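You operate a simulated robot arm through the tools that you are given. There is no shell and no other tool. Be economical: measure what you need, move in short steps, check, and stop when the job is done.

The job below is to be done with a simulated two-armed robot. You get a single attempt, and the scene is never put back.

TASK
Clip the green striped sack, stand it on the scale and press Mark.
Fine: its green knob clip lies in the orange drawer; close the drawer. Set down upright: green striped sack. Where these are worked on the way, their far stop is far enough and under half their travel is too little: orange drawer.

It is judged by the outcome, as a careful person would: the job done as asked, and still so three seconds after it is handed in. It fails if anything else is knocked over, pushed out of place, dropped, spilled or broken.

THE ROBOT
Two 7-joint arms with fingered hands on one trunk, on a base that drives. Base frame: it is fixed to the floor where the robot stands at the start and does not move with it; the origin is under the middle of the robot, x ahead of it, y to its left, z up; the surface under the hand at the start is at about z = 0.501. Lengths are in m, angles in degrees, forces in N, time in s.
The left shoulder is at the start at [0.104, 0.128, 1.062], the right one opposite. Places, roughly: blue striped sack [2.25, 0, 0.5]; green striped sack [1.25, -0.25, 0.75]; orange button [1.8, -0.3, 1.1]; orange drawer [0.9, -0.2, 0.6]; orange striped sack [1.25, -0.25, 0.5]; red striped sack [2.5, 0, 0.75]; top of the scale platform [1.6, -0.2, 0.7]. Payload 5 kg a hand.
The tool frame of a hand sits at the grasp point between the pads (the TCP): z along the fingers, y along the line on which they close. The tips reach 0.037 m beyond it. The gripper opens to 0.124 m. The gripper's body begins 0.043 m behind the TCP. The gripper is a hand of 3 fingers: y runs from the thumb to the fingers, the wrist lies at [-0.021, -0.116, -0.203] in the tool frame.
Orientation is that of the tool frame in the base frame, as a unit quaternion [w, x, y, z]. With the fingers straight down and the wrist toward the robot, the tool's x, y and z point along [0, 1, 0], [1, 0, 0] and [0, 0, -1] of the base frame.

THE INTERFACE
- The arms move only by the tool send_rows. It takes "left_moves", "right_moves" or both (then of equal length, played together; a hand with none holds still); each is a list that holds one entry, the list of rows, each a list of 6 numbers: the shift along the base's x, y, z in m, then the turn, a rotation vector about the base's x, y, z in degrees. In form: [[[dx, dy, dz, wx, wy, wz], ...]]. A call has 1 to 12 rows; each row is the pose to reach, as a shift and turn from the pose commanded when the call began. Each row takes 0.2 s and may step no farther than 0.05 m and 8.6 degrees from the row before; otherwise, the whole call is refused. A pose out of reach is approached as far as the arm can. The call stops where the force on the tool passes 90 N (or 10 N more than at its start, if that is more) or the arm is blocked; 0.2 s more then pass. In this call time passes only in rows, and 0.2 s behind the last. It gives the time, the measured TCP pose, the force on the tool (base axes), the opening and the grip force at its end, in the units of the frame above (readings bear some noise), with the torque about the TCP (base axes, N m) and any sound that the robot's microphone picked up.
- Cameras (640 x 400 px; columns grow to the right, rows downward): "scene" is now at [0.2793, -0.0106, 1.2395]; the picture's right is [-0.12, -0.99, 0.00], its down [-0.38, 0.04, -0.92] and it looks along [0.92, -0.11, -0.39] (base axes); focal length 219 px, centre (320, 200). "left" rides on the left gripper at [-0.072, -0.104, -0.154] in its tool frame; the picture's right is [-0.83, -0.26, 0.49], its down [0.51, -0.72, 0.47] and it looks along [0.23, 0.64, 0.73] (tool axes); focal length 243 px, centre (320, 200). "right" rides on the right gripper at [0.072, -0.104, -0.154] in its tool frame; the picture's right is [-0.83, 0.26, -0.49], its down [-0.51, -0.72, 0.47] and it looks along [-0.23, 0.64, 0.73] (tool axes); focal length 243 px, centre (320, 200). There is no depth. A picture from a camera that has moved, and an enlarged one, comes with that camera's place and axes in the base frame and with its lens.
- snapshot(camera): a new picture of that camera. No time passes.
- move_column(by): slides the trunk up (or, below 0, down) by that many m; the arms and the scene camera ride with it, the base frame stays. It gives what a move gives, with no picture.
- drive_base(legs): drives the robot by 1 to 6 legs, each [ahead, left, turn to the left] in m, m and degrees, along the robot's own axes; the way and the turn of a leg run together, so that a leg with both is an arc; at most 1.5 m and 180 degrees a leg. The arms and the cameras ride along, it lands a little off, and it stops where it bumps. It gives what a move gives.
- set_fingers(index, middle, thumb_bend, thumb_turn, hand): sets how far each is bent, from 0 (flat) to 1 (curled in); at 0.3 the hand is open as for a grip, at 0.7 the pads meet at the TCP. One left out holds its place. A second passes; each finger stops where it meets its share of the squeeze, and holds until it gets a number again. It is the only way to open and close the hand. It gives what a move gives, with no picture; readings hold the bend of each and the force on the fingers (four entries, about 0 where the hand has none), thumb and palm. thumb_turn goes from beside the hand (0) to across from the fingers (1), as for a grip.
- aim_head(pan, tilt): turns the head with the scene camera to pan (to the left, within 80 degrees either way) and tilt (down, from -29 to 69), counted from straight ahead of the robot. It gives what a move gives.
- inspect(camera, box): a new picture of the part [left, top, right, bottom] of that camera's present view, enlarged. No time passes.
- sign_off(): hands the job in; it is judged then, once.

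Go step by step. Nothing tells you exact positions but the pictures and the camera data: compare them with the known pose of the tool, close in by small moves and look again before you grip or let go. The budget is 120 turns and 92 pictures, counting those below and the enlarged ones. Unless the task says otherwise, let go and move clear before handing in.

The tools are called as a command line: name --argument value ..., lists and objects as JSON in quotes. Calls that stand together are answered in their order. send_rows: Moves the arms, as the interface text tells. Its arguments: {"type":"object","properties":{"left_moves":{"type":"array","items":{"type":"array","items":{"type":"array","items":{"type":"number"}}}},"right_moves":{"type":"array","items":{"type":"array","items":{"type":"array","items":{"type":"number"}}}}},"required":[]} The other tools are called the same way: move_column (by) slides the trunk up or down; set_fingers (index, middle, thumb_bend, thumb_turn, hand) moves the fingers one by one; drive_base (legs) drives the base; aim_head (pan, tilt) turns the head that bears the scene camera; snapshot (camera) takes a picture; inspect (camera, box) takes an enlarged picture of a part of a camera's view; sign_off () hands the job in.

At the start:

```text
t: 0.0
left_eef_pos: [0.8078, 0.2634, 1.2059]
left_orientation: [-0.001, 0.708, 0.707, 0.0]
left_ft_force: [0.7, 0.4, -0.9]
left_torque: [-0.04, 0.01, 0.01]
left_width: 0.1236
left_gripper_force: 0.1
left_shape: jaw
left_bend: [0.3, 0.3, 0.3, 0.98]
left_finger forces: [0.1, 0.0, 0.1, 0.0, 0.1, 0.0]
right_eef_pos: [0.6384, -0.2693, 1.2015]
right_orientation: [0.0, 0.707, 0.707, 0.001]
right_ft_force: [0.1, 1.0, 0.3]
right_torque: [0.01, -0.01, 0.04]
right_width: 0.1238
right_gripper_force: 0.0
right_shape: jaw
right_bend: [0.3, 0.3, 0.3, 0.98]
right_finger forces: [0.1, 0.0, 0.0, 0.1, 0.1, 0.0]
trunk travel left (down, up): [-0.25, 0.313]
robot x, y, heading: [0.0004, 0.0017, 0.1]
head pan, tilt: [-6.7, 22.8]
```

scene: 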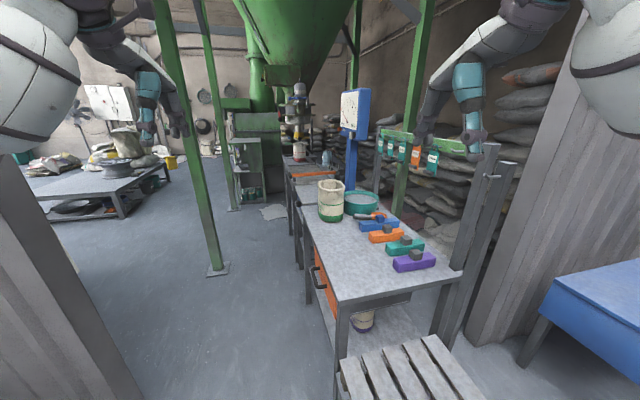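
right: 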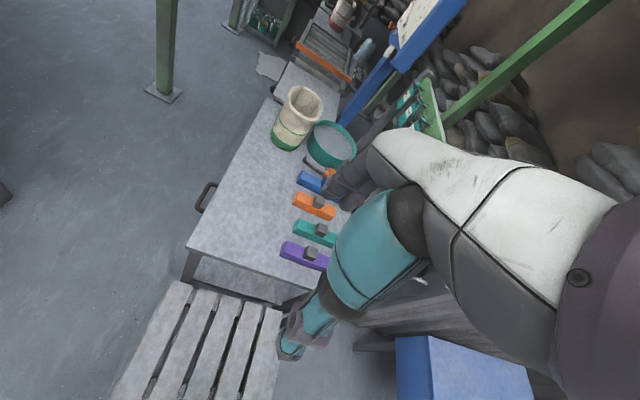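
left: 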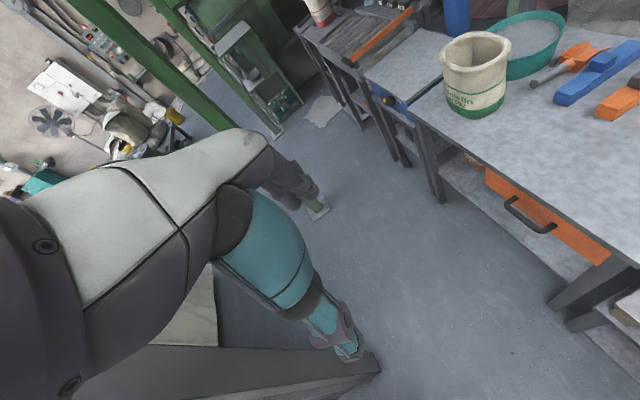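

I see a bench with the green striped sack and clips on it, an orange drawer on its left side, and a scale behind it. I'll take closer looks first.

inspect --camera "scene" --box '[270, 160, 470, 340]'

inspect --camera "scene" --box '[270, 70, 410, 220]'

inspect --camera "left" --box '[360, 0, 640, 320]'

```text
2.22 times, centred on (370, 250) of scene
camera zoom: at [0.2793, -0.0106, 1.2395], right [-0.12, -0.99, 0.0], down [-0.38, 0.04, -0.92], along [0.92, -0.11, -0.39], focal length 488 px, centre (209, 89)
```

zoom: 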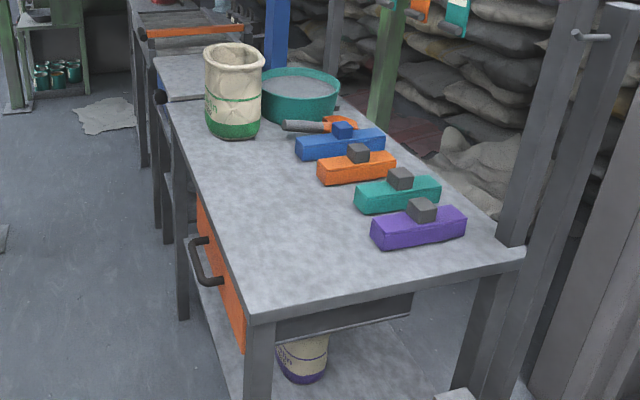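

```text
2.67 times, centred on (340, 145) of scene
camera zoom: at [0.2793, -0.0106, 1.2395], right [-0.12, -0.99, 0.0], down [-0.38, 0.04, -0.92], along [0.92, -0.11, -0.39], focal length 585 px, centre (267, 347)
```

zoom: 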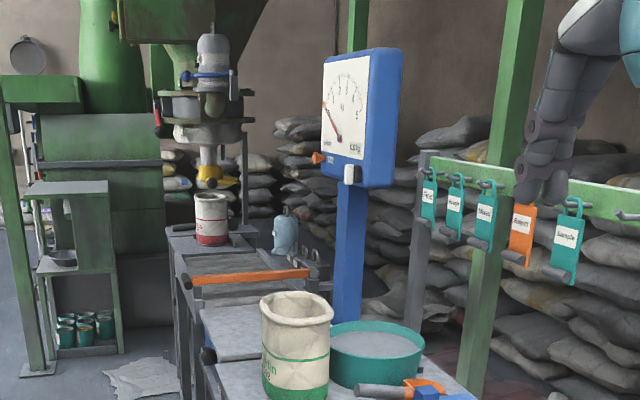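

```text
1.25 times, centred on (500, 160) of left
camera zoom: at [0.7029, 0.1906, 1.3586], right [-0.26, -0.83, -0.49], down [-0.72, 0.51, -0.47], along [0.64, 0.23, -0.73], focal length 303 px, centre (95, 250)
```

zoom: 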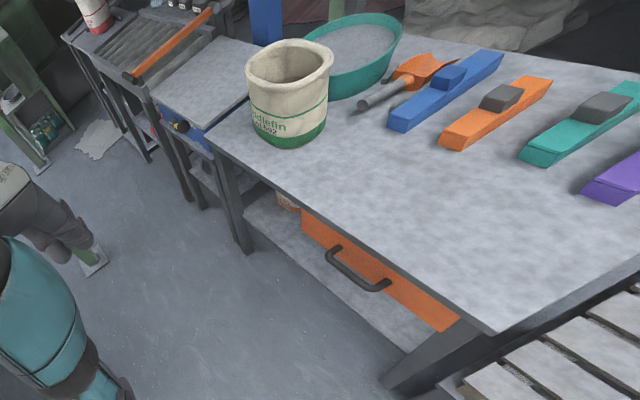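

The sack is open-topped on a bench about 0.68 m high; the drawer opens toward +y. I need to know the free floor to the left before I drive, so I look around.

aim_head --pan 50 --tilt 35

snapshot --camera "scene"

aim_head --pan 0 --tilt 50

snapshot --camera "scene"

```text
t: 1.3
left_eef_pos: [0.8077, 0.2632, 1.206]
left_orientation: [0.0, 0.707, 0.707, 0.001]
left_ft_force: [-0.8, -0.4, -0.7]
left_torque: [-0.03, 0.03, -0.01]
left_width: 0.1237
left_gripper_force: 0.0
left_shape: jaw
left_bend: [0.3, 0.3, 0.3, 0.98]
left_finger forces: [0.0, 0.0, 0.0, 0.0, 0.0, 0.0]
right_eef_pos: [0.6392, -0.2702, 1.2021]
right_orientation: [0.001, 0.708, 0.706, 0.001]
right_ft_force: [-0.2, -0.1, -0.7]
right_torque: [-0.01, -0.03, 0.0]
right_width: 0.1235
right_gripper_force: 0.1
right_shape: jaw
right_bend: [0.3, 0.3, 0.3, 0.98]
right_finger forces: [0.0, 0.0, 0.0, 0.0, 0.0, 0.1]
trunk travel left (down, up): [-0.25, 0.313]
robot x, y, heading: [0.0012, -0.0006, 0.0]
head pan, tilt: [50.0, 35.0]
```

```text
85 pictures are left
camera scene: at [0.2439, 0.0676, 1.2202], right [0.77, -0.64, 0.0], down [-0.37, -0.44, -0.82], along [0.53, 0.63, -0.57], focal length 219 px, centre (320, 200)
```

scene: 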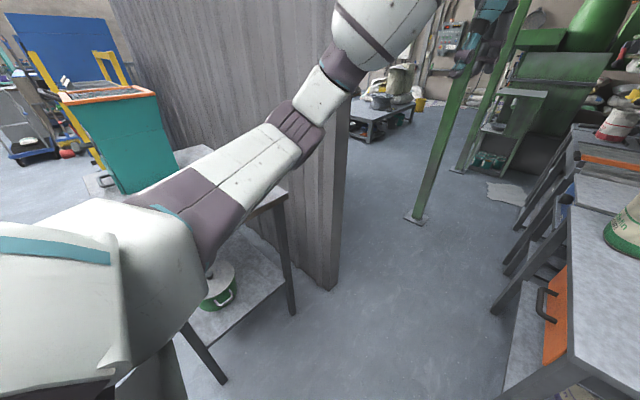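

```text
t: 2.4
left_eef_pos: [0.8081, 0.2642, 1.205]
left_orientation: [0.0, 0.707, 0.707, 0.001]
left_ft_force: [-1.1, -0.5, 0.3]
left_torque: [0.0, 0.02, -0.02]
left_width: 0.1236
left_gripper_force: 0.0
left_shape: jaw
left_bend: [0.3, 0.3, 0.3, 0.98]
left_finger forces: [0.1, 0.0, 0.0, 0.0, 0.0, 0.0]
right_eef_pos: [0.6391, -0.27, 1.2007]
right_orientation: [0.002, 0.707, 0.707, 0.001]
right_ft_force: [-0.5, -0.3, 0.4]
right_torque: [0.0, 0.0, 0.0]
right_width: 0.1236
right_gripper_force: 0.0
right_shape: jaw
right_bend: [0.3, 0.3, 0.3, 0.98]
right_finger forces: [0.0, 0.0, 0.0, 0.0, 0.0, 0.1]
trunk travel left (down, up): [-0.25, 0.313]
robot x, y, heading: [-0.0, 0.0008, -0.1]
head pan, tilt: [0.0, 50.0]
```

```text
84 pictures are left
camera scene: at [0.2643, 0.0003, 1.1985], right [0.0, -1.0, 0.0], down [-0.77, 0.0, -0.64], along [0.64, 0.0, -0.77], focal length 219 px, centre (320, 200)
```

scene: 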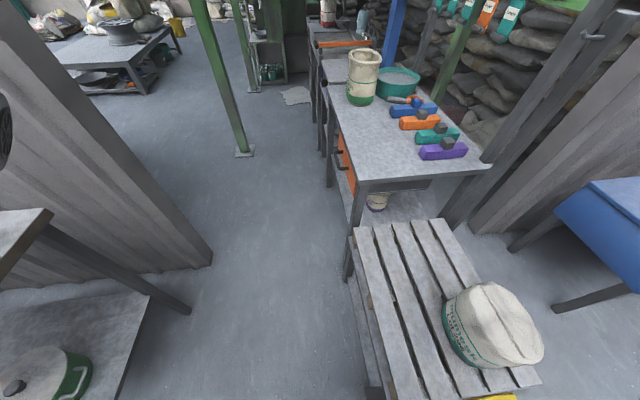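

The lane between bench (y≈-0.1) and wall end (0.80, 0.62) is about 0.7 m wide. I check how wide my own base is.

aim_head --pan -75 --tilt 69

snapshot --camera "scene"

```text
t: 3.9
left_eef_pos: [0.8079, 0.2623, 1.2048]
left_orientation: [0.0, 0.707, 0.707, 0.001]
left_ft_force: [0.3, 0.3, 0.5]
left_torque: [0.0, 0.0, 0.0]
left_width: 0.1238
left_gripper_force: 0.0
left_shape: jaw
left_bend: [0.3, 0.3, 0.3, 0.98]
left_finger forces: [0.1, 0.1, 0.0, 0.0, 0.0, 0.1]
right_eef_pos: [0.6392, -0.2692, 1.2006]
right_orientation: [0.0, 0.707, 0.707, 0.001]
right_ft_force: [-0.7, -0.5, -1.5]
right_torque: [-0.04, -0.01, -0.02]
right_width: 0.1236
right_gripper_force: 0.0
right_shape: jaw
right_bend: [0.3, 0.3, 0.3, 0.98]
right_finger forces: [0.0, 0.1, 0.1, 0.0, 0.0, 0.0]
trunk travel left (down, up): [-0.25, 0.313]
robot x, y, heading: [-0.0004, -0.0005, 0.0]
head pan, tilt: [-75.0, 68.8]
```

```text
83 pictures are left
camera scene: at [0.2018, -0.0538, 1.1765], right [-0.97, -0.26, 0.0], down [-0.24, 0.9, -0.36], along [0.09, -0.35, -0.93], focal length 219 px, centre (320, 200)
```

scene: 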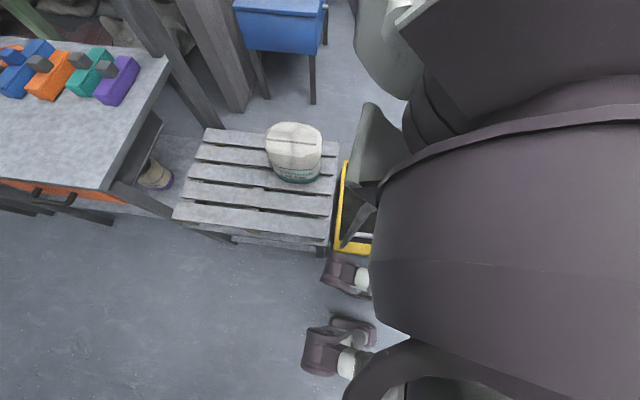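

The base is narrow (about ±0.2 m). I drive into the lane beside the bench, keeping heading for now.

drive_base --legs '[[0, 0.2, 0], [1.1, 0, 0]]'

aim_head --pan -40 --tilt 40

snapshot --camera "scene"

```text
t: 8.2
left_eef_pos: [0.9555, 0.434, 1.2426]
left_orientation: [0.013, 0.71, 0.704, 0.025]
left_ft_force: [0.2, -0.6, 0.3]
left_torque: [-0.03, -0.03, -0.03]
left_width: 0.1237
left_gripper_force: 0.0
left_shape: jaw
left_bend: [0.3, 0.3, 0.3, 0.97]
left_finger forces: [0.1, 0.0, 0.0, 0.0, 0.0, 0.0]
right_eef_pos: [0.7978, -0.0949, 1.2109]
right_orientation: [0.003, 0.704, 0.71, 0.013]
right_ft_force: [-0.3, 0.3, -0.6]
right_torque: [0.04, 0.02, 0.02]
right_width: 0.1241
right_gripper_force: 0.0
right_shape: jaw
right_bend: [0.3, 0.3, 0.3, 0.98]
right_finger forces: [0.0, 0.1, 0.0, 0.0, 0.0, 0.0]
trunk travel left (down, up): [-0.25, 0.313]
robot x, y, heading: [0.1865, 0.1888, 0.4]
head pan, tilt: [-75.0, 68.8]
stopped in leg 2: the robot was blocked; the commanded pose is now the measured one
```

```text
t: 9.2
left_eef_pos: [0.9567, 0.4329, 1.2418]
left_orientation: [0.011, 0.709, 0.705, 0.024]
left_ft_force: [0.8, 0.4, 0.3]
left_torque: [0.01, 0.0, 0.03]
left_width: 0.1237
left_gripper_force: 0.1
left_shape: jaw
left_bend: [0.3, 0.3, 0.3, 0.97]
left_finger forces: [0.1, 0.1, 0.0, 0.0, 0.0, 0.1]
right_eef_pos: [0.7965, -0.0957, 1.2124]
right_orientation: [0.003, 0.705, 0.709, 0.014]
right_ft_force: [0.5, 0.0, 0.4]
right_torque: [0.01, 0.0, 0.03]
right_width: 0.1239
right_gripper_force: 0.1
right_shape: jaw
right_bend: [0.3, 0.3, 0.3, 0.98]
right_finger forces: [0.0, 0.0, 0.0, 0.0, 0.1, 0.1]
trunk travel left (down, up): [-0.25, 0.313]
robot x, y, heading: [0.1824, 0.1873, 0.2]
head pan, tilt: [-40.0, 40.0]
```

```text
82 pictures are left
camera scene: at [0.4083, 0.1177, 1.2176], right [-0.64, -0.77, -0.03], down [-0.48, 0.42, -0.77], along [0.6, -0.48, -0.64], focal length 219 px, centre (320, 200)
```

scene: 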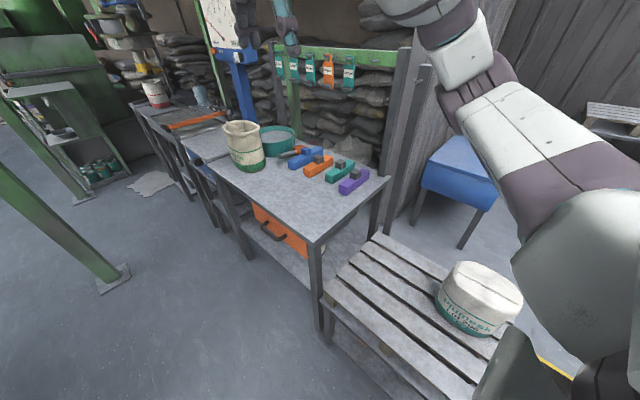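

Something blocked the drive at x≈0.18. I look to the left to see what was met.

aim_head --pan 45 --tilt 35

snapshot --camera "scene"

snapshot --camera "left"

aim_head --pan 0 --tilt 69

snapshot --camera "scene"

```text
t: 10.8
left_eef_pos: [0.9556, 0.4341, 1.2426]
left_orientation: [0.012, 0.709, 0.705, 0.023]
left_ft_force: [0.2, 0.1, -0.7]
left_torque: [-0.03, 0.02, 0.02]
left_width: 0.1238
left_gripper_force: 0.0
left_shape: jaw
left_bend: [0.3, 0.3, 0.3, 0.97]
left_finger forces: [0.0, 0.0, 0.0, 0.0, 0.0, 0.1]
right_eef_pos: [0.7953, -0.0956, 1.213]
right_orientation: [0.005, 0.706, 0.708, 0.014]
right_ft_force: [0.4, 0.5, 0.6]
right_torque: [0.01, -0.03, -0.02]
right_width: 0.1239
right_gripper_force: 0.2
right_shape: jaw
right_bend: [0.3, 0.3, 0.3, 0.98]
right_finger forces: [0.1, 0.1, 0.1, 0.1, 0.0, 0.1]
trunk travel left (down, up): [-0.25, 0.313]
robot x, y, heading: [0.1842, 0.1878, 0.5]
head pan, tilt: [45.0, 35.0]
```

```text
81 pictures are left
camera scene: at [0.4047, 0.2346, 1.2268], right [0.71, -0.7, 0.01], down [-0.38, -0.4, -0.83], along [0.59, 0.59, -0.55], focal length 219 px, centre (320, 200)
```

scene: 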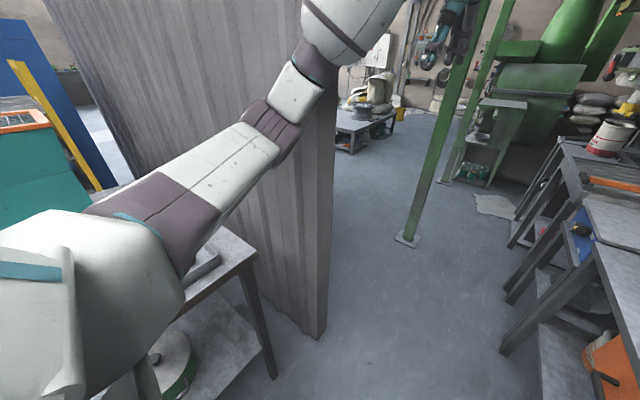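

```text
80 pictures are left
camera left: at [0.8425, 0.3591, 1.3881], right [-0.24, -0.82, -0.52], down [-0.69, 0.52, -0.5], along [0.68, 0.24, -0.69], focal length 243 px, centre (320, 200)
```

left: 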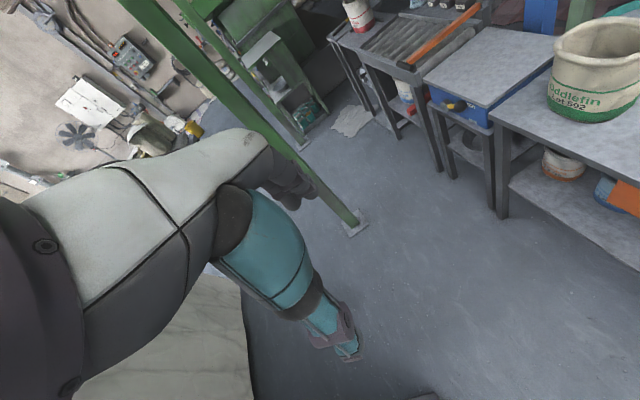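

```text
t: 11.9
left_eef_pos: [0.9557, 0.4337, 1.242]
left_orientation: [0.012, 0.709, 0.704, 0.024]
left_ft_force: [-0.2, 0.5, -0.5]
left_torque: [-0.04, -0.02, -0.04]
left_width: 0.1239
left_gripper_force: 0.0
left_shape: jaw
left_bend: [0.3, 0.3, 0.3, 0.97]
left_finger forces: [0.0, 0.0, 0.1, 0.0, 0.1, 0.1]
right_eef_pos: [0.7953, -0.0951, 1.2126]
right_orientation: [0.005, 0.707, 0.707, 0.015]
right_ft_force: [0.7, -0.3, -0.9]
right_torque: [0.0, -0.02, 0.02]
right_width: 0.1238
right_gripper_force: 0.0
right_shape: jaw
right_bend: [0.3, 0.3, 0.3, 0.98]
right_finger forces: [0.1, 0.0, 0.1, 0.1, 0.0, 0.0]
trunk travel left (down, up): [-0.25, 0.313]
robot x, y, heading: [0.1849, 0.1889, 0.3]
head pan, tilt: [0.0, 68.8]
```

```text
79 pictures are left
camera scene: at [0.3997, 0.173, 1.1822], right [0.01, -1.0, -0.01], down [-0.92, 0.0, -0.39], along [0.39, 0.01, -0.92], focal length 219 px, centre (320, 200)
```

scene: 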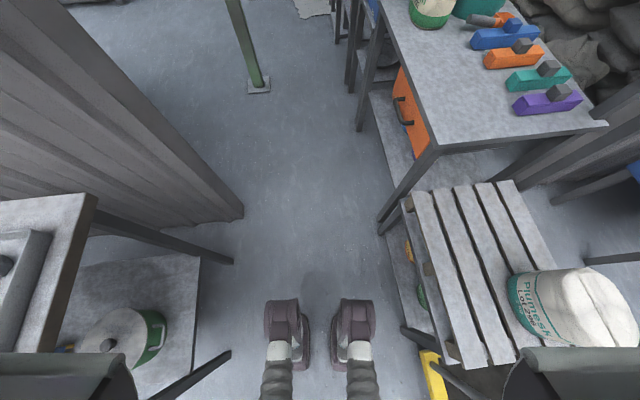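

Robot parts at either side (panels) may be meeting the left table. I look straight down on both sides.

aim_head --pan 60 --tilt 69

snapshot --camera "scene"

aim_head --pan -60 --tilt 69

snapshot --camera "scene"

```text
t: 13.2
left_eef_pos: [0.9554, 0.4336, 1.2411]
left_orientation: [0.012, 0.709, 0.704, 0.025]
left_ft_force: [-0.1, 0.7, -0.4]
left_torque: [0.0, 0.03, -0.01]
left_width: 0.124
left_gripper_force: 0.0
left_shape: jaw
left_bend: [0.3, 0.3, 0.3, 0.97]
left_finger forces: [0.0, 0.0, 0.1, 0.0, 0.0, 0.0]
right_eef_pos: [0.7964, -0.0943, 1.2129]
right_orientation: [0.004, 0.706, 0.708, 0.014]
right_ft_force: [0.6, -0.1, 0.3]
right_torque: [0.01, 0.03, -0.03]
right_width: 0.124
right_gripper_force: 0.1
right_shape: jaw
right_bend: [0.3, 0.3, 0.3, 0.98]
right_finger forces: [0.1, 0.0, 0.1, 0.1, 0.0, 0.0]
trunk travel left (down, up): [-0.25, 0.313]
robot x, y, heading: [0.188, 0.19, 0.3]
head pan, tilt: [60.0, 68.8]
```

```text
78 pictures are left
camera scene: at [0.3715, 0.2213, 1.1821], right [0.87, -0.5, 0.01], down [-0.45, -0.8, -0.39], along [0.2, 0.33, -0.92], focal length 219 px, centre (320, 200)
```

scene: 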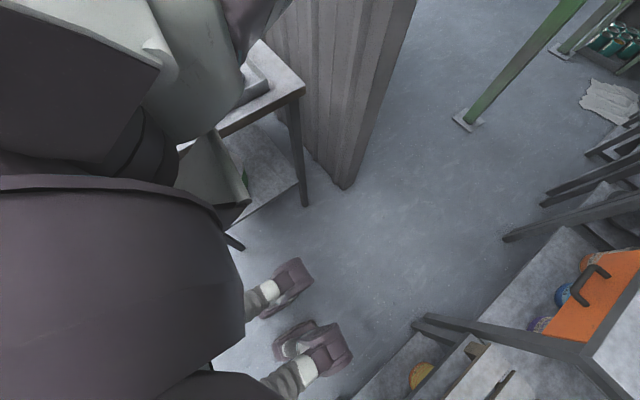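

```text
t: 15.2
left_eef_pos: [0.9558, 0.4334, 1.2418]
left_orientation: [0.012, 0.709, 0.704, 0.023]
left_ft_force: [-0.7, -0.7, -0.4]
left_torque: [0.01, -0.03, 0.0]
left_width: 0.1239
left_gripper_force: 0.1
left_shape: jaw
left_bend: [0.3, 0.3, 0.3, 0.97]
left_finger forces: [0.0, 0.0, 0.1, 0.0, 0.0, 0.0]
right_eef_pos: [0.795, -0.0956, 1.2124]
right_orientation: [0.003, 0.706, 0.708, 0.013]
right_ft_force: [-0.1, 0.1, -0.3]
right_torque: [0.01, 0.0, -0.05]
right_width: 0.124
right_gripper_force: 0.0
right_shape: jaw
right_bend: [0.3, 0.3, 0.3, 0.98]
right_finger forces: [0.0, 0.1, 0.1, 0.0, 0.0, 0.0]
trunk travel left (down, up): [-0.25, 0.313]
robot x, y, heading: [0.183, 0.186, 0.5]
head pan, tilt: [-60.0, 68.8]
```

```text
77 pictures are left
camera scene: at [0.3719, 0.1245, 1.1808], right [-0.86, -0.5, -0.03], down [-0.46, 0.81, -0.36], along [0.21, -0.3, -0.93], focal length 219 px, centre (320, 200)
```

scene: 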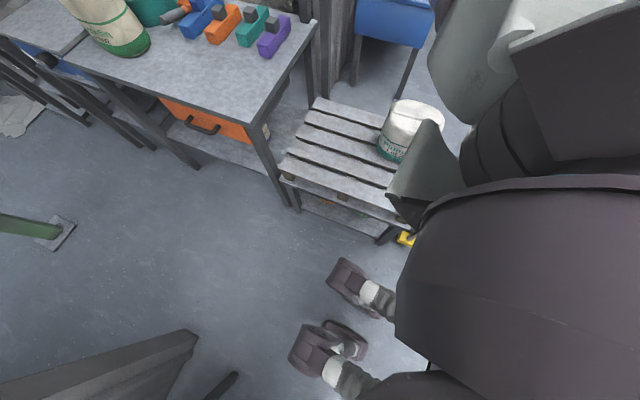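

My left elbow (y≈0.6) probably met the wall end. I back off, draw the left hand inward, shift right a little and retry.

drive_base --legs '[[-0.12, 0, 0]]'

send_rows --left_moves '[[[0, -0.04, 0, 0, 0, 0], [0, -0.08, 0, 0, 0, 0], [0, -0.12, 0, 0, 0, 0], [0, -0.16, 0, 0, 0, 0]]]'

aim_head --pan 45 --tilt 25

snapshot --camera "scene"

```text
t: 16.5
left_eef_pos: [0.8665, 0.4546, 1.2154]
left_orientation: [0.007, 0.707, 0.707, 0.008]
left_ft_force: [-0.3, -0.1, -1.0]
left_torque: [-0.02, -0.02, -0.05]
left_width: 0.1241
left_gripper_force: 0.1
left_shape: jaw
left_bend: [0.3, 0.3, 0.3, 0.97]
left_finger forces: [0.1, 0.0, 0.0, 0.0, 0.0, 0.0]
right_eef_pos: [0.7057, -0.0764, 1.2022]
right_orientation: [0.001, 0.704, 0.71, 0.0]
right_ft_force: [-0.5, 0.5, 0.4]
right_torque: [-0.02, -0.01, -0.02]
right_width: 0.1238
right_gripper_force: 0.1
right_shape: jaw
right_bend: [0.3, 0.3, 0.3, 0.98]
right_finger forces: [0.1, 0.0, 0.0, 0.1, 0.0, 0.0]
trunk travel left (down, up): [-0.25, 0.313]
robot x, y, heading: [0.0667, 0.1882, 0.6]
head pan, tilt: [-60.0, 68.8]
```

```text
t: 17.5
left_eef_pos: [0.8677, 0.2901, 1.2152]
left_orientation: [0.006, 0.707, 0.707, 0.009]
left_ft_force: [0.4, 0.1, 0.7]
left_torque: [0.03, 0.05, -0.01]
left_width: 0.124
left_gripper_force: 0.0
left_shape: jaw
left_bend: [0.3, 0.3, 0.3, 0.97]
left_finger forces: [0.0, 0.1, 0.0, 0.0, 0.0, 0.0]
right_eef_pos: [0.7065, -0.0807, 1.2005]
right_orientation: [-0.001, 0.705, 0.709, 0.0]
right_ft_force: [0.2, 0.9, 0.6]
right_torque: [0.03, -0.01, 0.0]
right_width: 0.124
right_gripper_force: 0.0
right_shape: jaw
right_bend: [0.3, 0.3, 0.3, 0.98]
right_finger forces: [0.0, 0.0, 0.1, 0.0, 0.0, 0.1]
trunk travel left (down, up): [-0.25, 0.313]
robot x, y, heading: [0.067, 0.1845, 0.5]
head pan, tilt: [-60.0, 68.8]
```

```text
t: 19.3
left_eef_pos: [0.8656, 0.2932, 1.2162]
left_orientation: [0.007, 0.707, 0.707, 0.008]
left_ft_force: [-0.3, -0.5, 0.4]
left_torque: [0.02, 0.02, 0.02]
left_width: 0.1238
left_gripper_force: 0.0
left_shape: jaw
left_bend: [0.3, 0.3, 0.3, 0.97]
left_finger forces: [0.0, 0.1, 0.1, 0.0, 0.1, 0.1]
right_eef_pos: [0.706, -0.0774, 1.2011]
right_orientation: [0.0, 0.704, 0.71, 0.001]
right_ft_force: [0.5, -0.5, -0.6]
right_torque: [0.0, 0.0, -0.01]
right_width: 0.1238
right_gripper_force: 0.2
right_shape: jaw
right_bend: [0.3, 0.3, 0.3, 0.98]
right_finger forces: [0.0, 0.0, 0.0, 0.0, 0.0, 0.0]
trunk travel left (down, up): [-0.25, 0.313]
robot x, y, heading: [0.0653, 0.1897, 0.3]
head pan, tilt: [45.0, 25.0]
```

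```text
76 pictures are left
camera scene: at [0.3171, 0.254, 1.2359], right [0.71, -0.7, 0.0], down [-0.3, -0.3, -0.91], along [0.64, 0.64, -0.42], focal length 219 px, centre (320, 200)
```

scene: 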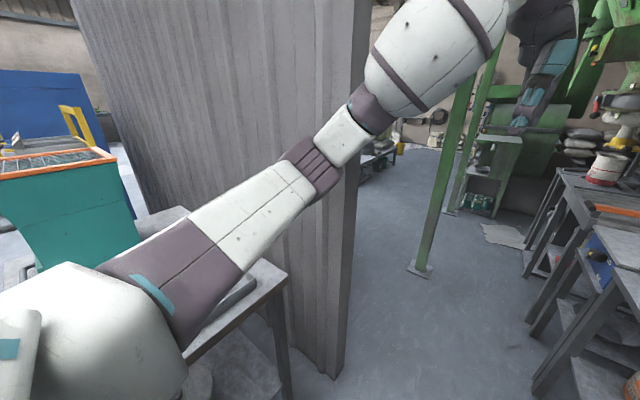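

The body is level again; the arm is now inward of the wall. I shift right and drive ahead.

drive_base --legs '[[0, -0.09, 0], [0.35, 0, 0]]'

aim_head --pan 0 --tilt 60

snapshot --camera "scene"

```text
t: 22.4
left_eef_pos: [1.1017, 0.1862, 1.231]
left_orientation: [0.02, 0.732, 0.681, 0.007]
left_ft_force: [0.8, 0.4, -0.8]
left_torque: [0.0, 0.07, -0.02]
left_width: 0.1237
left_gripper_force: 0.1
left_shape: jaw
left_bend: [0.3, 0.3, 0.3, 0.97]
left_finger forces: [0.0, 0.0, 0.0, 0.0, 0.0, 0.1]
right_eef_pos: [0.9137, -0.1814, 1.2209]
right_orientation: [0.013, 0.735, 0.678, 0.001]
right_ft_force: [0.5, 0.6, -0.7]
right_torque: [0.0, 0.0, 0.02]
right_width: 0.1238
right_gripper_force: 0.1
right_shape: jaw
right_bend: [0.3, 0.3, 0.3, 0.98]
right_finger forces: [0.0, 0.0, 0.1, 0.1, 0.1, 0.0]
trunk travel left (down, up): [-0.25, 0.313]
robot x, y, heading: [0.3166, 0.118, -3.7]
head pan, tilt: [45.0, 25.0]
stopped in leg 2: the robot was blocked; the commanded pose is now the measured one
```

```text
t: 23.5
left_eef_pos: [1.0978, 0.1865, 1.2346]
left_orientation: [0.022, 0.731, 0.682, 0.009]
left_ft_force: [0.0, -0.3, 0.8]
left_torque: [0.01, 0.01, 0.0]
left_width: 0.1237
left_gripper_force: 0.0
left_shape: jaw
left_bend: [0.3, 0.3, 0.3, 0.97]
left_finger forces: [0.0, 0.0, 0.0, 0.0, 0.0, 0.0]
right_eef_pos: [0.9116, -0.1803, 1.2196]
right_orientation: [0.013, 0.733, 0.68, 0.001]
right_ft_force: [-1.1, 0.8, -0.6]
right_torque: [0.01, 0.0, 0.04]
right_width: 0.1238
right_gripper_force: 0.0
right_shape: jaw
right_bend: [0.3, 0.3, 0.3, 0.98]
right_finger forces: [0.0, 0.0, 0.0, 0.0, 0.0, 0.0]
trunk travel left (down, up): [-0.25, 0.313]
robot x, y, heading: [0.3168, 0.1155, -3.5]
head pan, tilt: [0.0, 60.0]
```

```text
75 pictures are left
camera scene: at [0.5457, 0.1197, 1.1916], right [-0.06, -1.0, 0.02], down [-0.85, 0.04, -0.52], along [0.52, -0.05, -0.85], focal length 219 px, centre (320, 200)
```

scene: 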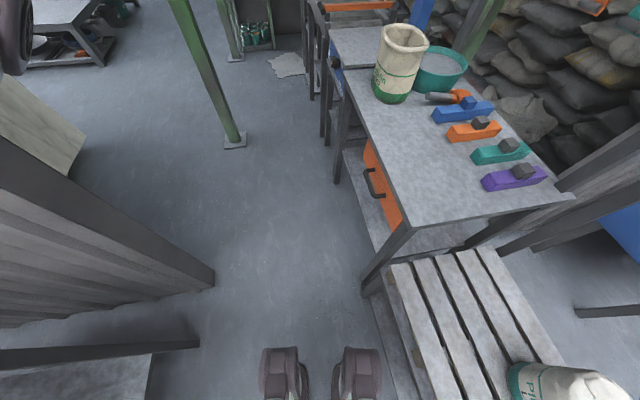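

The base's right side met the pallet this time. I'll go back to the lane middle with the body yawed right so the left elbow clears the wall.

drive_base --legs '[[-0.08, 0, 0], [0, 0.1, 0], [0, 0, -30]]'

aim_head --pan 60 --tilt 40

snapshot --camera "scene"

aim_head --pan -20 --tilt 60

snapshot --camera "scene"

```text
t: 27.2
left_eef_pos: [0.9684, -0.1409, 1.2173]
left_orientation: [0.009, 0.882, 0.471, 0.005]
left_ft_force: [-1.2, 0.1, -0.8]
left_torque: [0.0, -0.03, 0.02]
left_width: 0.1239
left_gripper_force: 0.1
left_shape: jaw
left_bend: [0.3, 0.3, 0.3, 0.98]
left_finger forces: [0.1, 0.1, 0.0, 0.1, 0.0, 0.0]
right_eef_pos: [0.626, -0.3649, 1.1987]
right_orientation: [-0.003, 0.884, 0.468, -0.001]
right_ft_force: [-0.2, -0.3, 0.1]
right_torque: [0.0, -0.02, -0.04]
right_width: 0.1241
right_gripper_force: 0.3
right_shape: jaw
right_bend: [0.3, 0.3, 0.3, 0.97]
right_finger forces: [0.0, 0.0, 0.1, 0.0, 0.1, 0.0]
trunk travel left (down, up): [-0.25, 0.313]
robot x, y, heading: [0.2442, 0.2173, -33.5]
head pan, tilt: [0.0, 60.0]
```

```text
t: 28.5
left_eef_pos: [0.9686, -0.14, 1.2166]
left_orientation: [0.009, 0.883, 0.469, 0.007]
left_ft_force: [-0.3, 0.4, 0.4]
left_torque: [0.0, 0.0, 0.0]
left_width: 0.1237
left_gripper_force: 0.1
left_shape: jaw
left_bend: [0.3, 0.3, 0.3, 0.98]
left_finger forces: [0.0, 0.0, 0.0, 0.1, 0.0, 0.1]
right_eef_pos: [0.6255, -0.3639, 1.1971]
right_orientation: [-0.003, 0.883, 0.469, -0.001]
right_ft_force: [-0.7, 0.6, 0.5]
right_torque: [-0.01, 0.0, 0.03]
right_width: 0.1241
right_gripper_force: 0.1
right_shape: jaw
right_bend: [0.3, 0.3, 0.3, 0.97]
right_finger forces: [0.1, 0.0, 0.1, 0.1, 0.0, 0.1]
trunk travel left (down, up): [-0.25, 0.313]
robot x, y, heading: [0.2404, 0.2155, -33.4]
head pan, tilt: [60.0, 40.0]
```

```text
74 pictures are left
camera scene: at [0.4767, 0.1541, 1.2126], right [0.45, -0.89, 0.0], down [-0.58, -0.29, -0.77], along [0.69, 0.34, -0.64], focal length 219 px, centre (320, 200)
```

scene: 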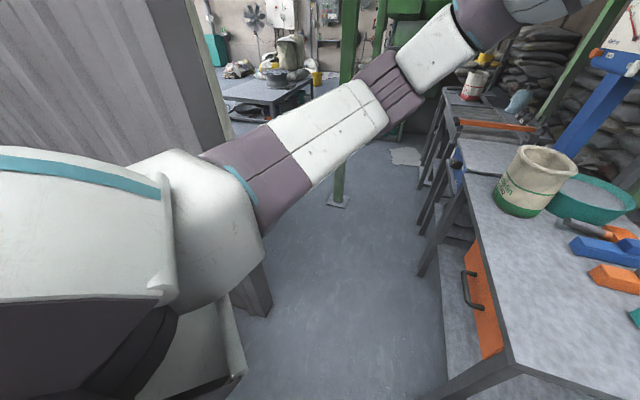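

```text
t: 30.0
left_eef_pos: [0.9691, -0.14, 1.2173]
left_orientation: [0.009, 0.882, 0.47, 0.006]
left_ft_force: [0.2, 0.3, -1.1]
left_torque: [-0.02, -0.02, 0.01]
left_width: 0.1238
left_gripper_force: 0.0
left_shape: jaw
left_bend: [0.3, 0.3, 0.3, 0.98]
left_finger forces: [0.0, 0.0, 0.0, 0.1, 0.0, 0.1]
right_eef_pos: [0.626, -0.3639, 1.198]
right_orientation: [-0.003, 0.883, 0.469, 0.0]
right_ft_force: [-0.5, 0.2, 0.4]
right_torque: [0.01, 0.04, -0.01]
right_width: 0.1239
right_gripper_force: 0.1
right_shape: jaw
right_bend: [0.3, 0.3, 0.3, 0.97]
right_finger forces: [0.0, 0.0, 0.0, 0.1, 0.1, 0.0]
trunk travel left (down, up): [-0.25, 0.313]
robot x, y, heading: [0.2441, 0.2186, -33.5]
head pan, tilt: [-20.0, 60.0]
```

```text
73 pictures are left
camera scene: at [0.4404, 0.0627, 1.1859], right [-0.8, -0.6, 0.0], down [-0.52, 0.7, -0.5], along [0.3, -0.4, -0.87], focal length 219 px, centre (320, 200)
```

scene: 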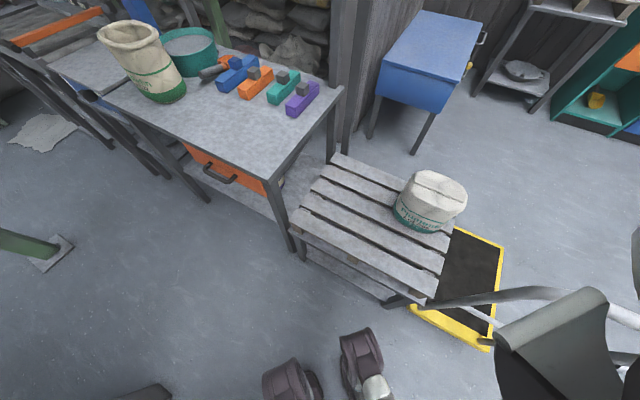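

The left arm is now well clear of the wall. I slide along the lane (+x) with this yaw.

drive_base --legs '[[0.36, 0.27, 0], [0.34, 0.29, 0]]'

aim_head --pan -20 --tilt 50

snapshot --camera "scene"

```text
t: 32.7
left_eef_pos: [1.3726, -0.1214, 1.218]
left_orientation: [0.01, 0.885, 0.466, 0.006]
left_ft_force: [0.1, 0.3, -1.1]
left_torque: [0.03, 0.03, 0.0]
left_width: 0.1239
left_gripper_force: 0.2
left_shape: jaw
left_bend: [0.3, 0.3, 0.3, 0.98]
left_finger forces: [0.1, 0.0, 0.0, 0.0, 0.0, 0.1]
right_eef_pos: [1.0222, -0.3461, 1.2039]
right_orientation: [0.0, 0.888, 0.459, 0.002]
right_ft_force: [-0.2, 0.4, 0.7]
right_torque: [-0.01, -0.01, 0.01]
right_width: 0.1237
right_gripper_force: 0.1
right_shape: jaw
right_bend: [0.3, 0.3, 0.3, 0.97]
right_finger forces: [0.0, 0.0, 0.0, 0.1, 0.1, 0.1]
trunk travel left (down, up): [-0.25, 0.313]
robot x, y, heading: [0.6489, 0.2434, -34.2]
head pan, tilt: [-20.0, 60.0]
stopped in leg 1: the robot was blocked; the commanded pose is now the measured one
```

```text
t: 33.4
left_eef_pos: [1.3712, -0.121, 1.2179]
left_orientation: [0.011, 0.885, 0.466, 0.006]
left_ft_force: [-0.2, -0.6, 0.4]
left_torque: [0.01, 0.0, -0.01]
left_width: 0.1241
left_gripper_force: 0.0
left_shape: jaw
left_bend: [0.3, 0.3, 0.3, 0.98]
left_finger forces: [0.1, 0.1, 0.0, 0.0, 0.0, 0.1]
right_eef_pos: [1.0216, -0.3456, 1.2019]
right_orientation: [0.0, 0.888, 0.46, 0.002]
right_ft_force: [-0.6, 0.2, -0.9]
right_torque: [-0.02, 0.03, 0.03]
right_width: 0.1237
right_gripper_force: 0.1
right_shape: jaw
right_bend: [0.3, 0.3, 0.3, 0.97]
right_finger forces: [0.1, 0.1, 0.0, 0.1, 0.0, 0.1]
trunk travel left (down, up): [-0.25, 0.313]
robot x, y, heading: [0.6526, 0.2376, -33.9]
head pan, tilt: [-20.0, 50.0]
```

```text
72 pictures are left
camera scene: at [0.8503, 0.0775, 1.1992], right [-0.81, -0.59, 0.0], down [-0.45, 0.62, -0.64], along [0.38, -0.52, -0.76], focal length 219 px, centre (320, 200)
```

scene: 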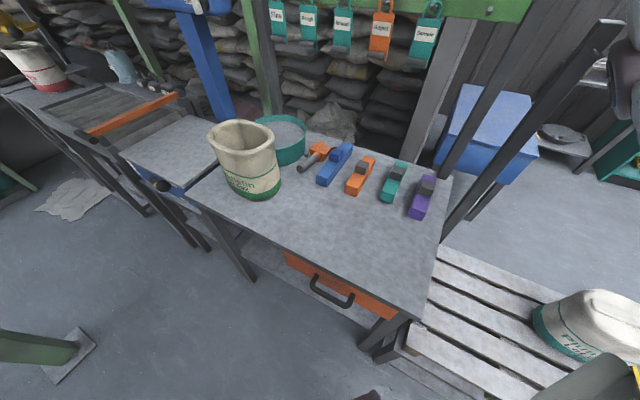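

Blocked again at x≈0.65; I look down-left and straight down to see with what.

aim_head --pan 80 --tilt 50

snapshot --camera "scene"

aim_head --pan 15 --tilt 69

snapshot --camera "scene"

```text
t: 35.2
left_eef_pos: [1.3706, -0.1212, 1.22]
left_orientation: [0.01, 0.885, 0.466, 0.007]
left_ft_force: [-0.4, 0.3, 1.1]
left_torque: [0.01, -0.02, 0.0]
left_width: 0.1239
left_gripper_force: 0.1
left_shape: jaw
left_bend: [0.3, 0.3, 0.3, 0.98]
left_finger forces: [0.0, 0.1, 0.0, 0.0, 0.0, 0.1]
right_eef_pos: [1.0217, -0.3456, 1.2028]
right_orientation: [0.0, 0.888, 0.46, 0.001]
right_ft_force: [-0.1, 0.1, -0.9]
right_torque: [0.0, -0.02, -0.01]
right_width: 0.124
right_gripper_force: 0.1
right_shape: jaw
right_bend: [0.3, 0.3, 0.3, 0.97]
right_finger forces: [0.0, 0.0, 0.0, 0.0, 0.0, 0.0]
trunk travel left (down, up): [-0.25, 0.313]
robot x, y, heading: [0.6527, 0.2373, -33.8]
head pan, tilt: [80.0, 50.0]
```

```text
71 pictures are left
camera scene: at [0.8583, 0.1952, 1.1992], right [0.72, -0.69, 0.0], down [-0.53, -0.55, -0.64], along [0.45, 0.46, -0.77], focal length 219 px, centre (320, 200)
```

scene: 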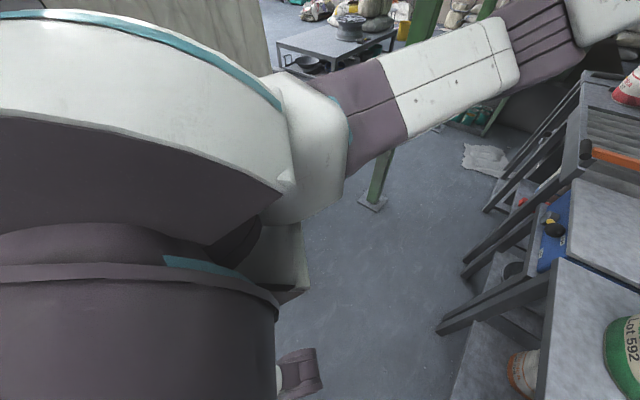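

```text
t: 36.5
left_eef_pos: [1.3702, -0.1204, 1.2186]
left_orientation: [0.011, 0.884, 0.467, 0.006]
left_ft_force: [0.5, 0.7, 0.0]
left_torque: [-0.03, 0.01, -0.02]
left_width: 0.1239
left_gripper_force: 0.0
left_shape: jaw
left_bend: [0.3, 0.3, 0.3, 0.98]
left_finger forces: [0.0, 0.0, 0.0, 0.0, 0.1, 0.0]
right_eef_pos: [1.0219, -0.3448, 1.2031]
right_orientation: [0.001, 0.888, 0.46, 0.002]
right_ft_force: [0.7, 0.5, -0.7]
right_torque: [0.0, 0.0, 0.01]
right_width: 0.1239
right_gripper_force: 0.1
right_shape: jaw
right_bend: [0.3, 0.3, 0.3, 0.97]
right_finger forces: [0.0, 0.0, 0.0, 0.1, 0.0, 0.0]
trunk travel left (down, up): [-0.25, 0.313]
robot x, y, heading: [0.6509, 0.243, -34.2]
head pan, tilt: [15.0, 68.8]
```

```text
70 pictures are left
camera scene: at [0.8577, 0.1217, 1.1773], right [-0.32, -0.95, 0.0], down [-0.88, 0.3, -0.37], along [0.35, -0.12, -0.93], focal length 219 px, centre (320, 200)
```

scene: 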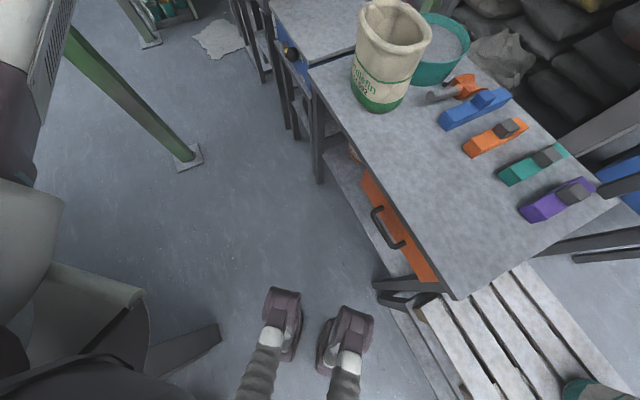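

Likely my rear-left base corner met the left table's leg (0.53, 0.66) because of the large yaw. I back off, reduce yaw to about -15°, and slide on at y≈0.2.

drive_base --legs '[[-0.04, -0.05, 0], [0, 0, 19], [0.29, 0.06, 0], [0.29, 0.09, 0]]'

```text
t: 38.3
left_eef_pos: [1.3363, -0.0521, 1.2221]
left_orientation: [0.013, 0.86, 0.51, 0.006]
left_ft_force: [0.7, -0.8, -0.5]
left_torque: [0.05, 0.0, 0.02]
left_width: 0.124
left_gripper_force: 0.1
left_shape: jaw
left_bend: [0.3, 0.3, 0.3, 0.98]
left_finger forces: [0.1, 0.1, 0.0, 0.0, 0.0, 0.0]
right_eef_pos: [1.0081, -0.313, 1.2072]
right_orientation: [0.004, 0.866, 0.5, 0.0]
right_ft_force: [0.7, -1.6, -1.2]
right_torque: [0.05, 0.03, 0.03]
right_width: 0.124
right_gripper_force: 0.2
right_shape: jaw
right_bend: [0.3, 0.3, 0.3, 0.97]
right_finger forces: [0.0, 0.0, 0.0, 0.0, 0.0, 0.1]
trunk travel left (down, up): [-0.25, 0.313]
robot x, y, heading: [0.5866, 0.2271, -28.6]
head pan, tilt: [15.0, 68.8]
stopped in leg 2: the robot was blocked; the commanded pose is now the measured one
```

The turn is also blocked; the culprit is unclear. I look along both arms at body height.

aim_head --pan -60 --tilt 15

snapshot --camera "scene"

aim_head --pan 80 --tilt 20

snapshot --camera "scene"

```text
t: 39.7
left_eef_pos: [1.3349, -0.0523, 1.2249]
left_orientation: [0.014, 0.86, 0.51, 0.007]
left_ft_force: [0.5, -0.9, 0.1]
left_torque: [0.02, 0.0, -0.01]
left_width: 0.124
left_gripper_force: 0.0
left_shape: jaw
left_bend: [0.3, 0.3, 0.3, 0.98]
left_finger forces: [0.0, 0.0, 0.0, 0.0, 0.0, 0.1]
right_eef_pos: [1.0066, -0.3124, 1.2074]
right_orientation: [0.004, 0.866, 0.501, 0.0]
right_ft_force: [-0.3, 1.0, -0.6]
right_torque: [-0.01, 0.02, -0.04]
right_width: 0.1237
right_gripper_force: 0.0
right_shape: jaw
right_bend: [0.3, 0.3, 0.3, 0.97]
right_finger forces: [0.0, 0.0, 0.0, 0.0, 0.1, 0.0]
trunk travel left (down, up): [-0.25, 0.313]
robot x, y, heading: [0.5924, 0.2217, -28.1]
head pan, tilt: [-60.0, 15.0]
```

```text
69 pictures are left
camera scene: at [0.7475, 0.0585, 1.2554], right [-1.0, -0.03, -0.01], down [0.0, 0.25, -0.97], along [0.03, -0.97, -0.25], focal length 219 px, centre (320, 200)
```

scene: 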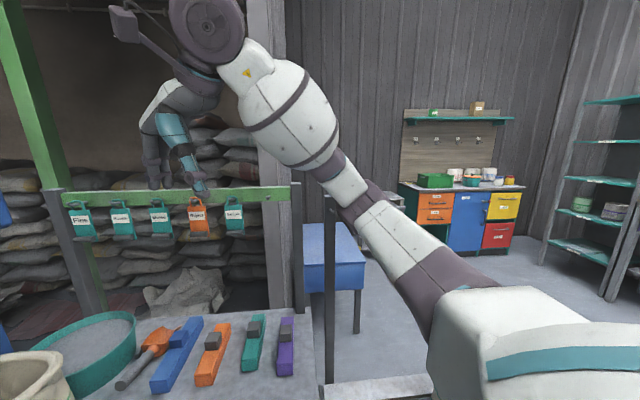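

```text
t: 42.0
left_eef_pos: [1.3345, -0.0517, 1.225]
left_orientation: [0.014, 0.859, 0.511, 0.006]
left_ft_force: [0.5, 0.1, 0.0]
left_torque: [0.03, 0.01, 0.02]
left_width: 0.124
left_gripper_force: 0.1
left_shape: jaw
left_bend: [0.3, 0.3, 0.3, 0.98]
left_finger forces: [0.0, 0.0, 0.0, 0.0, 0.0, 0.0]
right_eef_pos: [1.0079, -0.3134, 1.2072]
right_orientation: [0.004, 0.865, 0.502, 0.0]
right_ft_force: [0.7, -1.3, 0.2]
right_torque: [0.02, -0.02, 0.01]
right_width: 0.1237
right_gripper_force: 0.0
right_shape: jaw
right_bend: [0.3, 0.3, 0.3, 0.97]
right_finger forces: [0.0, 0.1, 0.0, 0.0, 0.0, 0.0]
trunk travel left (down, up): [-0.25, 0.313]
robot x, y, heading: [0.59, 0.2248, -28.0]
head pan, tilt: [80.0, 20.0]
```

```text
68 pictures are left
camera scene: at [0.8023, 0.2249, 1.2461], right [0.79, -0.62, 0.01], down [-0.2, -0.28, -0.94], along [0.58, 0.73, -0.34], focal length 219 px, centre (320, 200)
```

scene: 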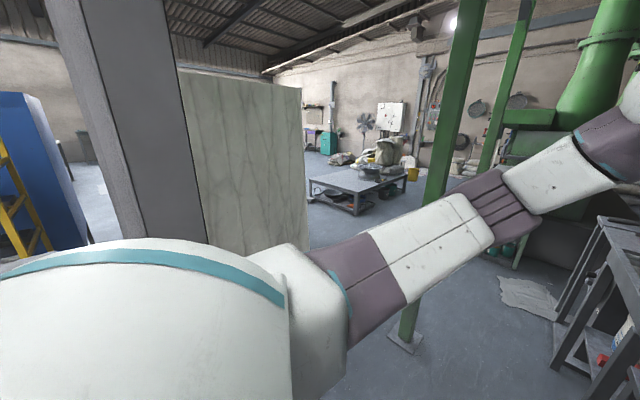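

The right upper arm is against the top of a post by the bench's front corner (z≈1.1). I'll ease back and raise the trunk fully to pass over it.

drive_base --legs '[[-0.03, -0.02, 0]]'

move_column --by 0.3

aim_head --pan -60 --tilt 35

snapshot --camera "scene"

```text
t: 42.8
left_eef_pos: [1.3154, -0.0613, 1.2134]
left_orientation: [0.007, 0.858, 0.513, 0.003]
left_ft_force: [1.2, 0.9, -0.2]
left_torque: [-0.09, 0.08, -0.02]
left_width: 0.1241
left_gripper_force: 0.0
left_shape: jaw
left_bend: [0.3, 0.3, 0.3, 0.98]
left_finger forces: [0.0, 0.1, 0.1, 0.1, 0.0, 0.0]
right_eef_pos: [0.9896, -0.3241, 1.1977]
right_orientation: [-0.003, 0.864, 0.504, -0.003]
right_ft_force: [-0.6, 0.4, 0.6]
right_torque: [-0.09, 0.06, 0.0]
right_width: 0.1242
right_gripper_force: 0.0
right_shape: jaw
right_bend: [0.3, 0.3, 0.3, 0.97]
right_finger forces: [0.0, 0.0, 0.0, 0.0, 0.1, 0.1]
trunk travel left (down, up): [-0.25, 0.313]
robot x, y, heading: [0.5564, 0.2221, -28.0]
head pan, tilt: [80.0, 20.0]
```

```text
t: 45.8
left_eef_pos: [1.3133, -0.0681, 1.5128]
left_orientation: [0.005, 0.858, 0.513, 0.004]
left_ft_force: [0.6, 1.6, -0.6]
left_torque: [0.0, 0.0, -0.02]
left_width: 0.1237
left_gripper_force: 0.0
left_shape: jaw
left_bend: [0.3, 0.3, 0.3, 0.98]
left_finger forces: [0.1, 0.0, 0.0, 0.0, 0.0, 0.1]
right_eef_pos: [0.9871, -0.329, 1.495]
right_orientation: [-0.003, 0.864, 0.504, -0.002]
right_ft_force: [-0.7, 0.1, -0.6]
right_torque: [0.0, 0.0, -0.01]
right_width: 0.124
right_gripper_force: 0.1
right_shape: jaw
right_bend: [0.3, 0.3, 0.3, 0.97]
right_finger forces: [0.0, 0.1, 0.0, 0.0, 0.0, 0.1]
trunk travel left (down, up): [-0.55, 0.013]
robot x, y, heading: [0.5581, 0.2218, -28.3]
head pan, tilt: [80.0, 20.0]
```

```text
t: 48.1
left_eef_pos: [1.312, -0.0675, 1.5153]
left_orientation: [0.006, 0.858, 0.513, 0.005]
left_ft_force: [-0.1, -0.1, -0.2]
left_torque: [-0.01, 0.01, -0.01]
left_width: 0.124
left_gripper_force: 0.1
left_shape: jaw
left_bend: [0.3, 0.3, 0.3, 0.98]
left_finger forces: [0.0, 0.1, 0.0, 0.0, 0.0, 0.0]
right_eef_pos: [0.9858, -0.3281, 1.4974]
right_orientation: [-0.003, 0.864, 0.503, -0.001]
right_ft_force: [0.5, 0.6, -0.3]
right_torque: [0.01, -0.02, -0.05]
right_width: 0.124
right_gripper_force: 0.1
right_shape: jaw
right_bend: [0.3, 0.3, 0.3, 0.97]
right_finger forces: [0.1, 0.0, 0.0, 0.0, 0.0, 0.0]
trunk travel left (down, up): [-0.55, 0.013]
robot x, y, heading: [0.5555, 0.2223, -28.1]
head pan, tilt: [-60.0, 35.0]
```

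```text
67 pictures are left
camera scene: at [0.602, 0.1118, 1.553], right [-1.0, -0.04, 0.0], down [-0.02, 0.57, -0.82], along [0.03, -0.82, -0.57], focal length 219 px, centre (320, 200)
```

scene: 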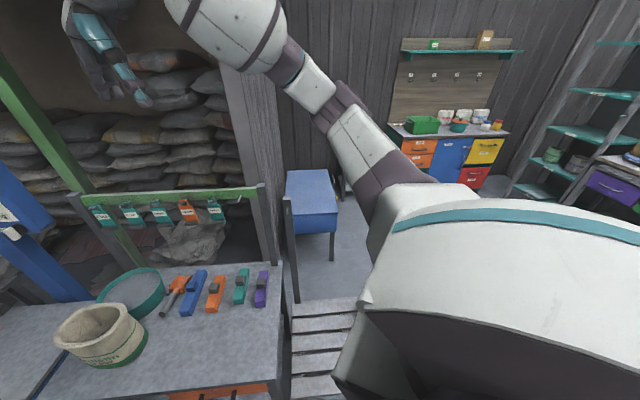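

The arm is clear above the post. I reduce yaw and slide along the lane.

drive_base --legs '[[0, 0, 12], [0.29, 0.07, 0], [0.29, 0.11, 0]]'

```text
t: 52.6
left_eef_pos: [1.9628, 0.113, 1.517]
left_orientation: [0.007, 0.799, 0.601, 0.007]
left_ft_force: [0.1, -0.9, 0.1]
left_torque: [-0.01, -0.02, 0.01]
left_width: 0.124
left_gripper_force: 0.1
left_shape: jaw
left_bend: [0.3, 0.3, 0.3, 0.98]
left_finger forces: [0.0, 0.0, 0.0, 0.0, 0.1, 0.1]
right_eef_pos: [1.6991, -0.2128, 1.4986]
right_orientation: [-0.001, 0.806, 0.592, 0.0]
right_ft_force: [-1.1, -0.1, 0.6]
right_torque: [-0.02, -0.06, -0.03]
right_width: 0.124
right_gripper_force: 0.0
right_shape: jaw
right_bend: [0.3, 0.3, 0.3, 0.97]
right_finger forces: [0.0, 0.1, 0.1, 0.0, 0.1, 0.0]
trunk travel left (down, up): [-0.55, 0.013]
robot x, y, heading: [1.1657, 0.2368, -15.6]
head pan, tilt: [-60.0, 35.0]
```

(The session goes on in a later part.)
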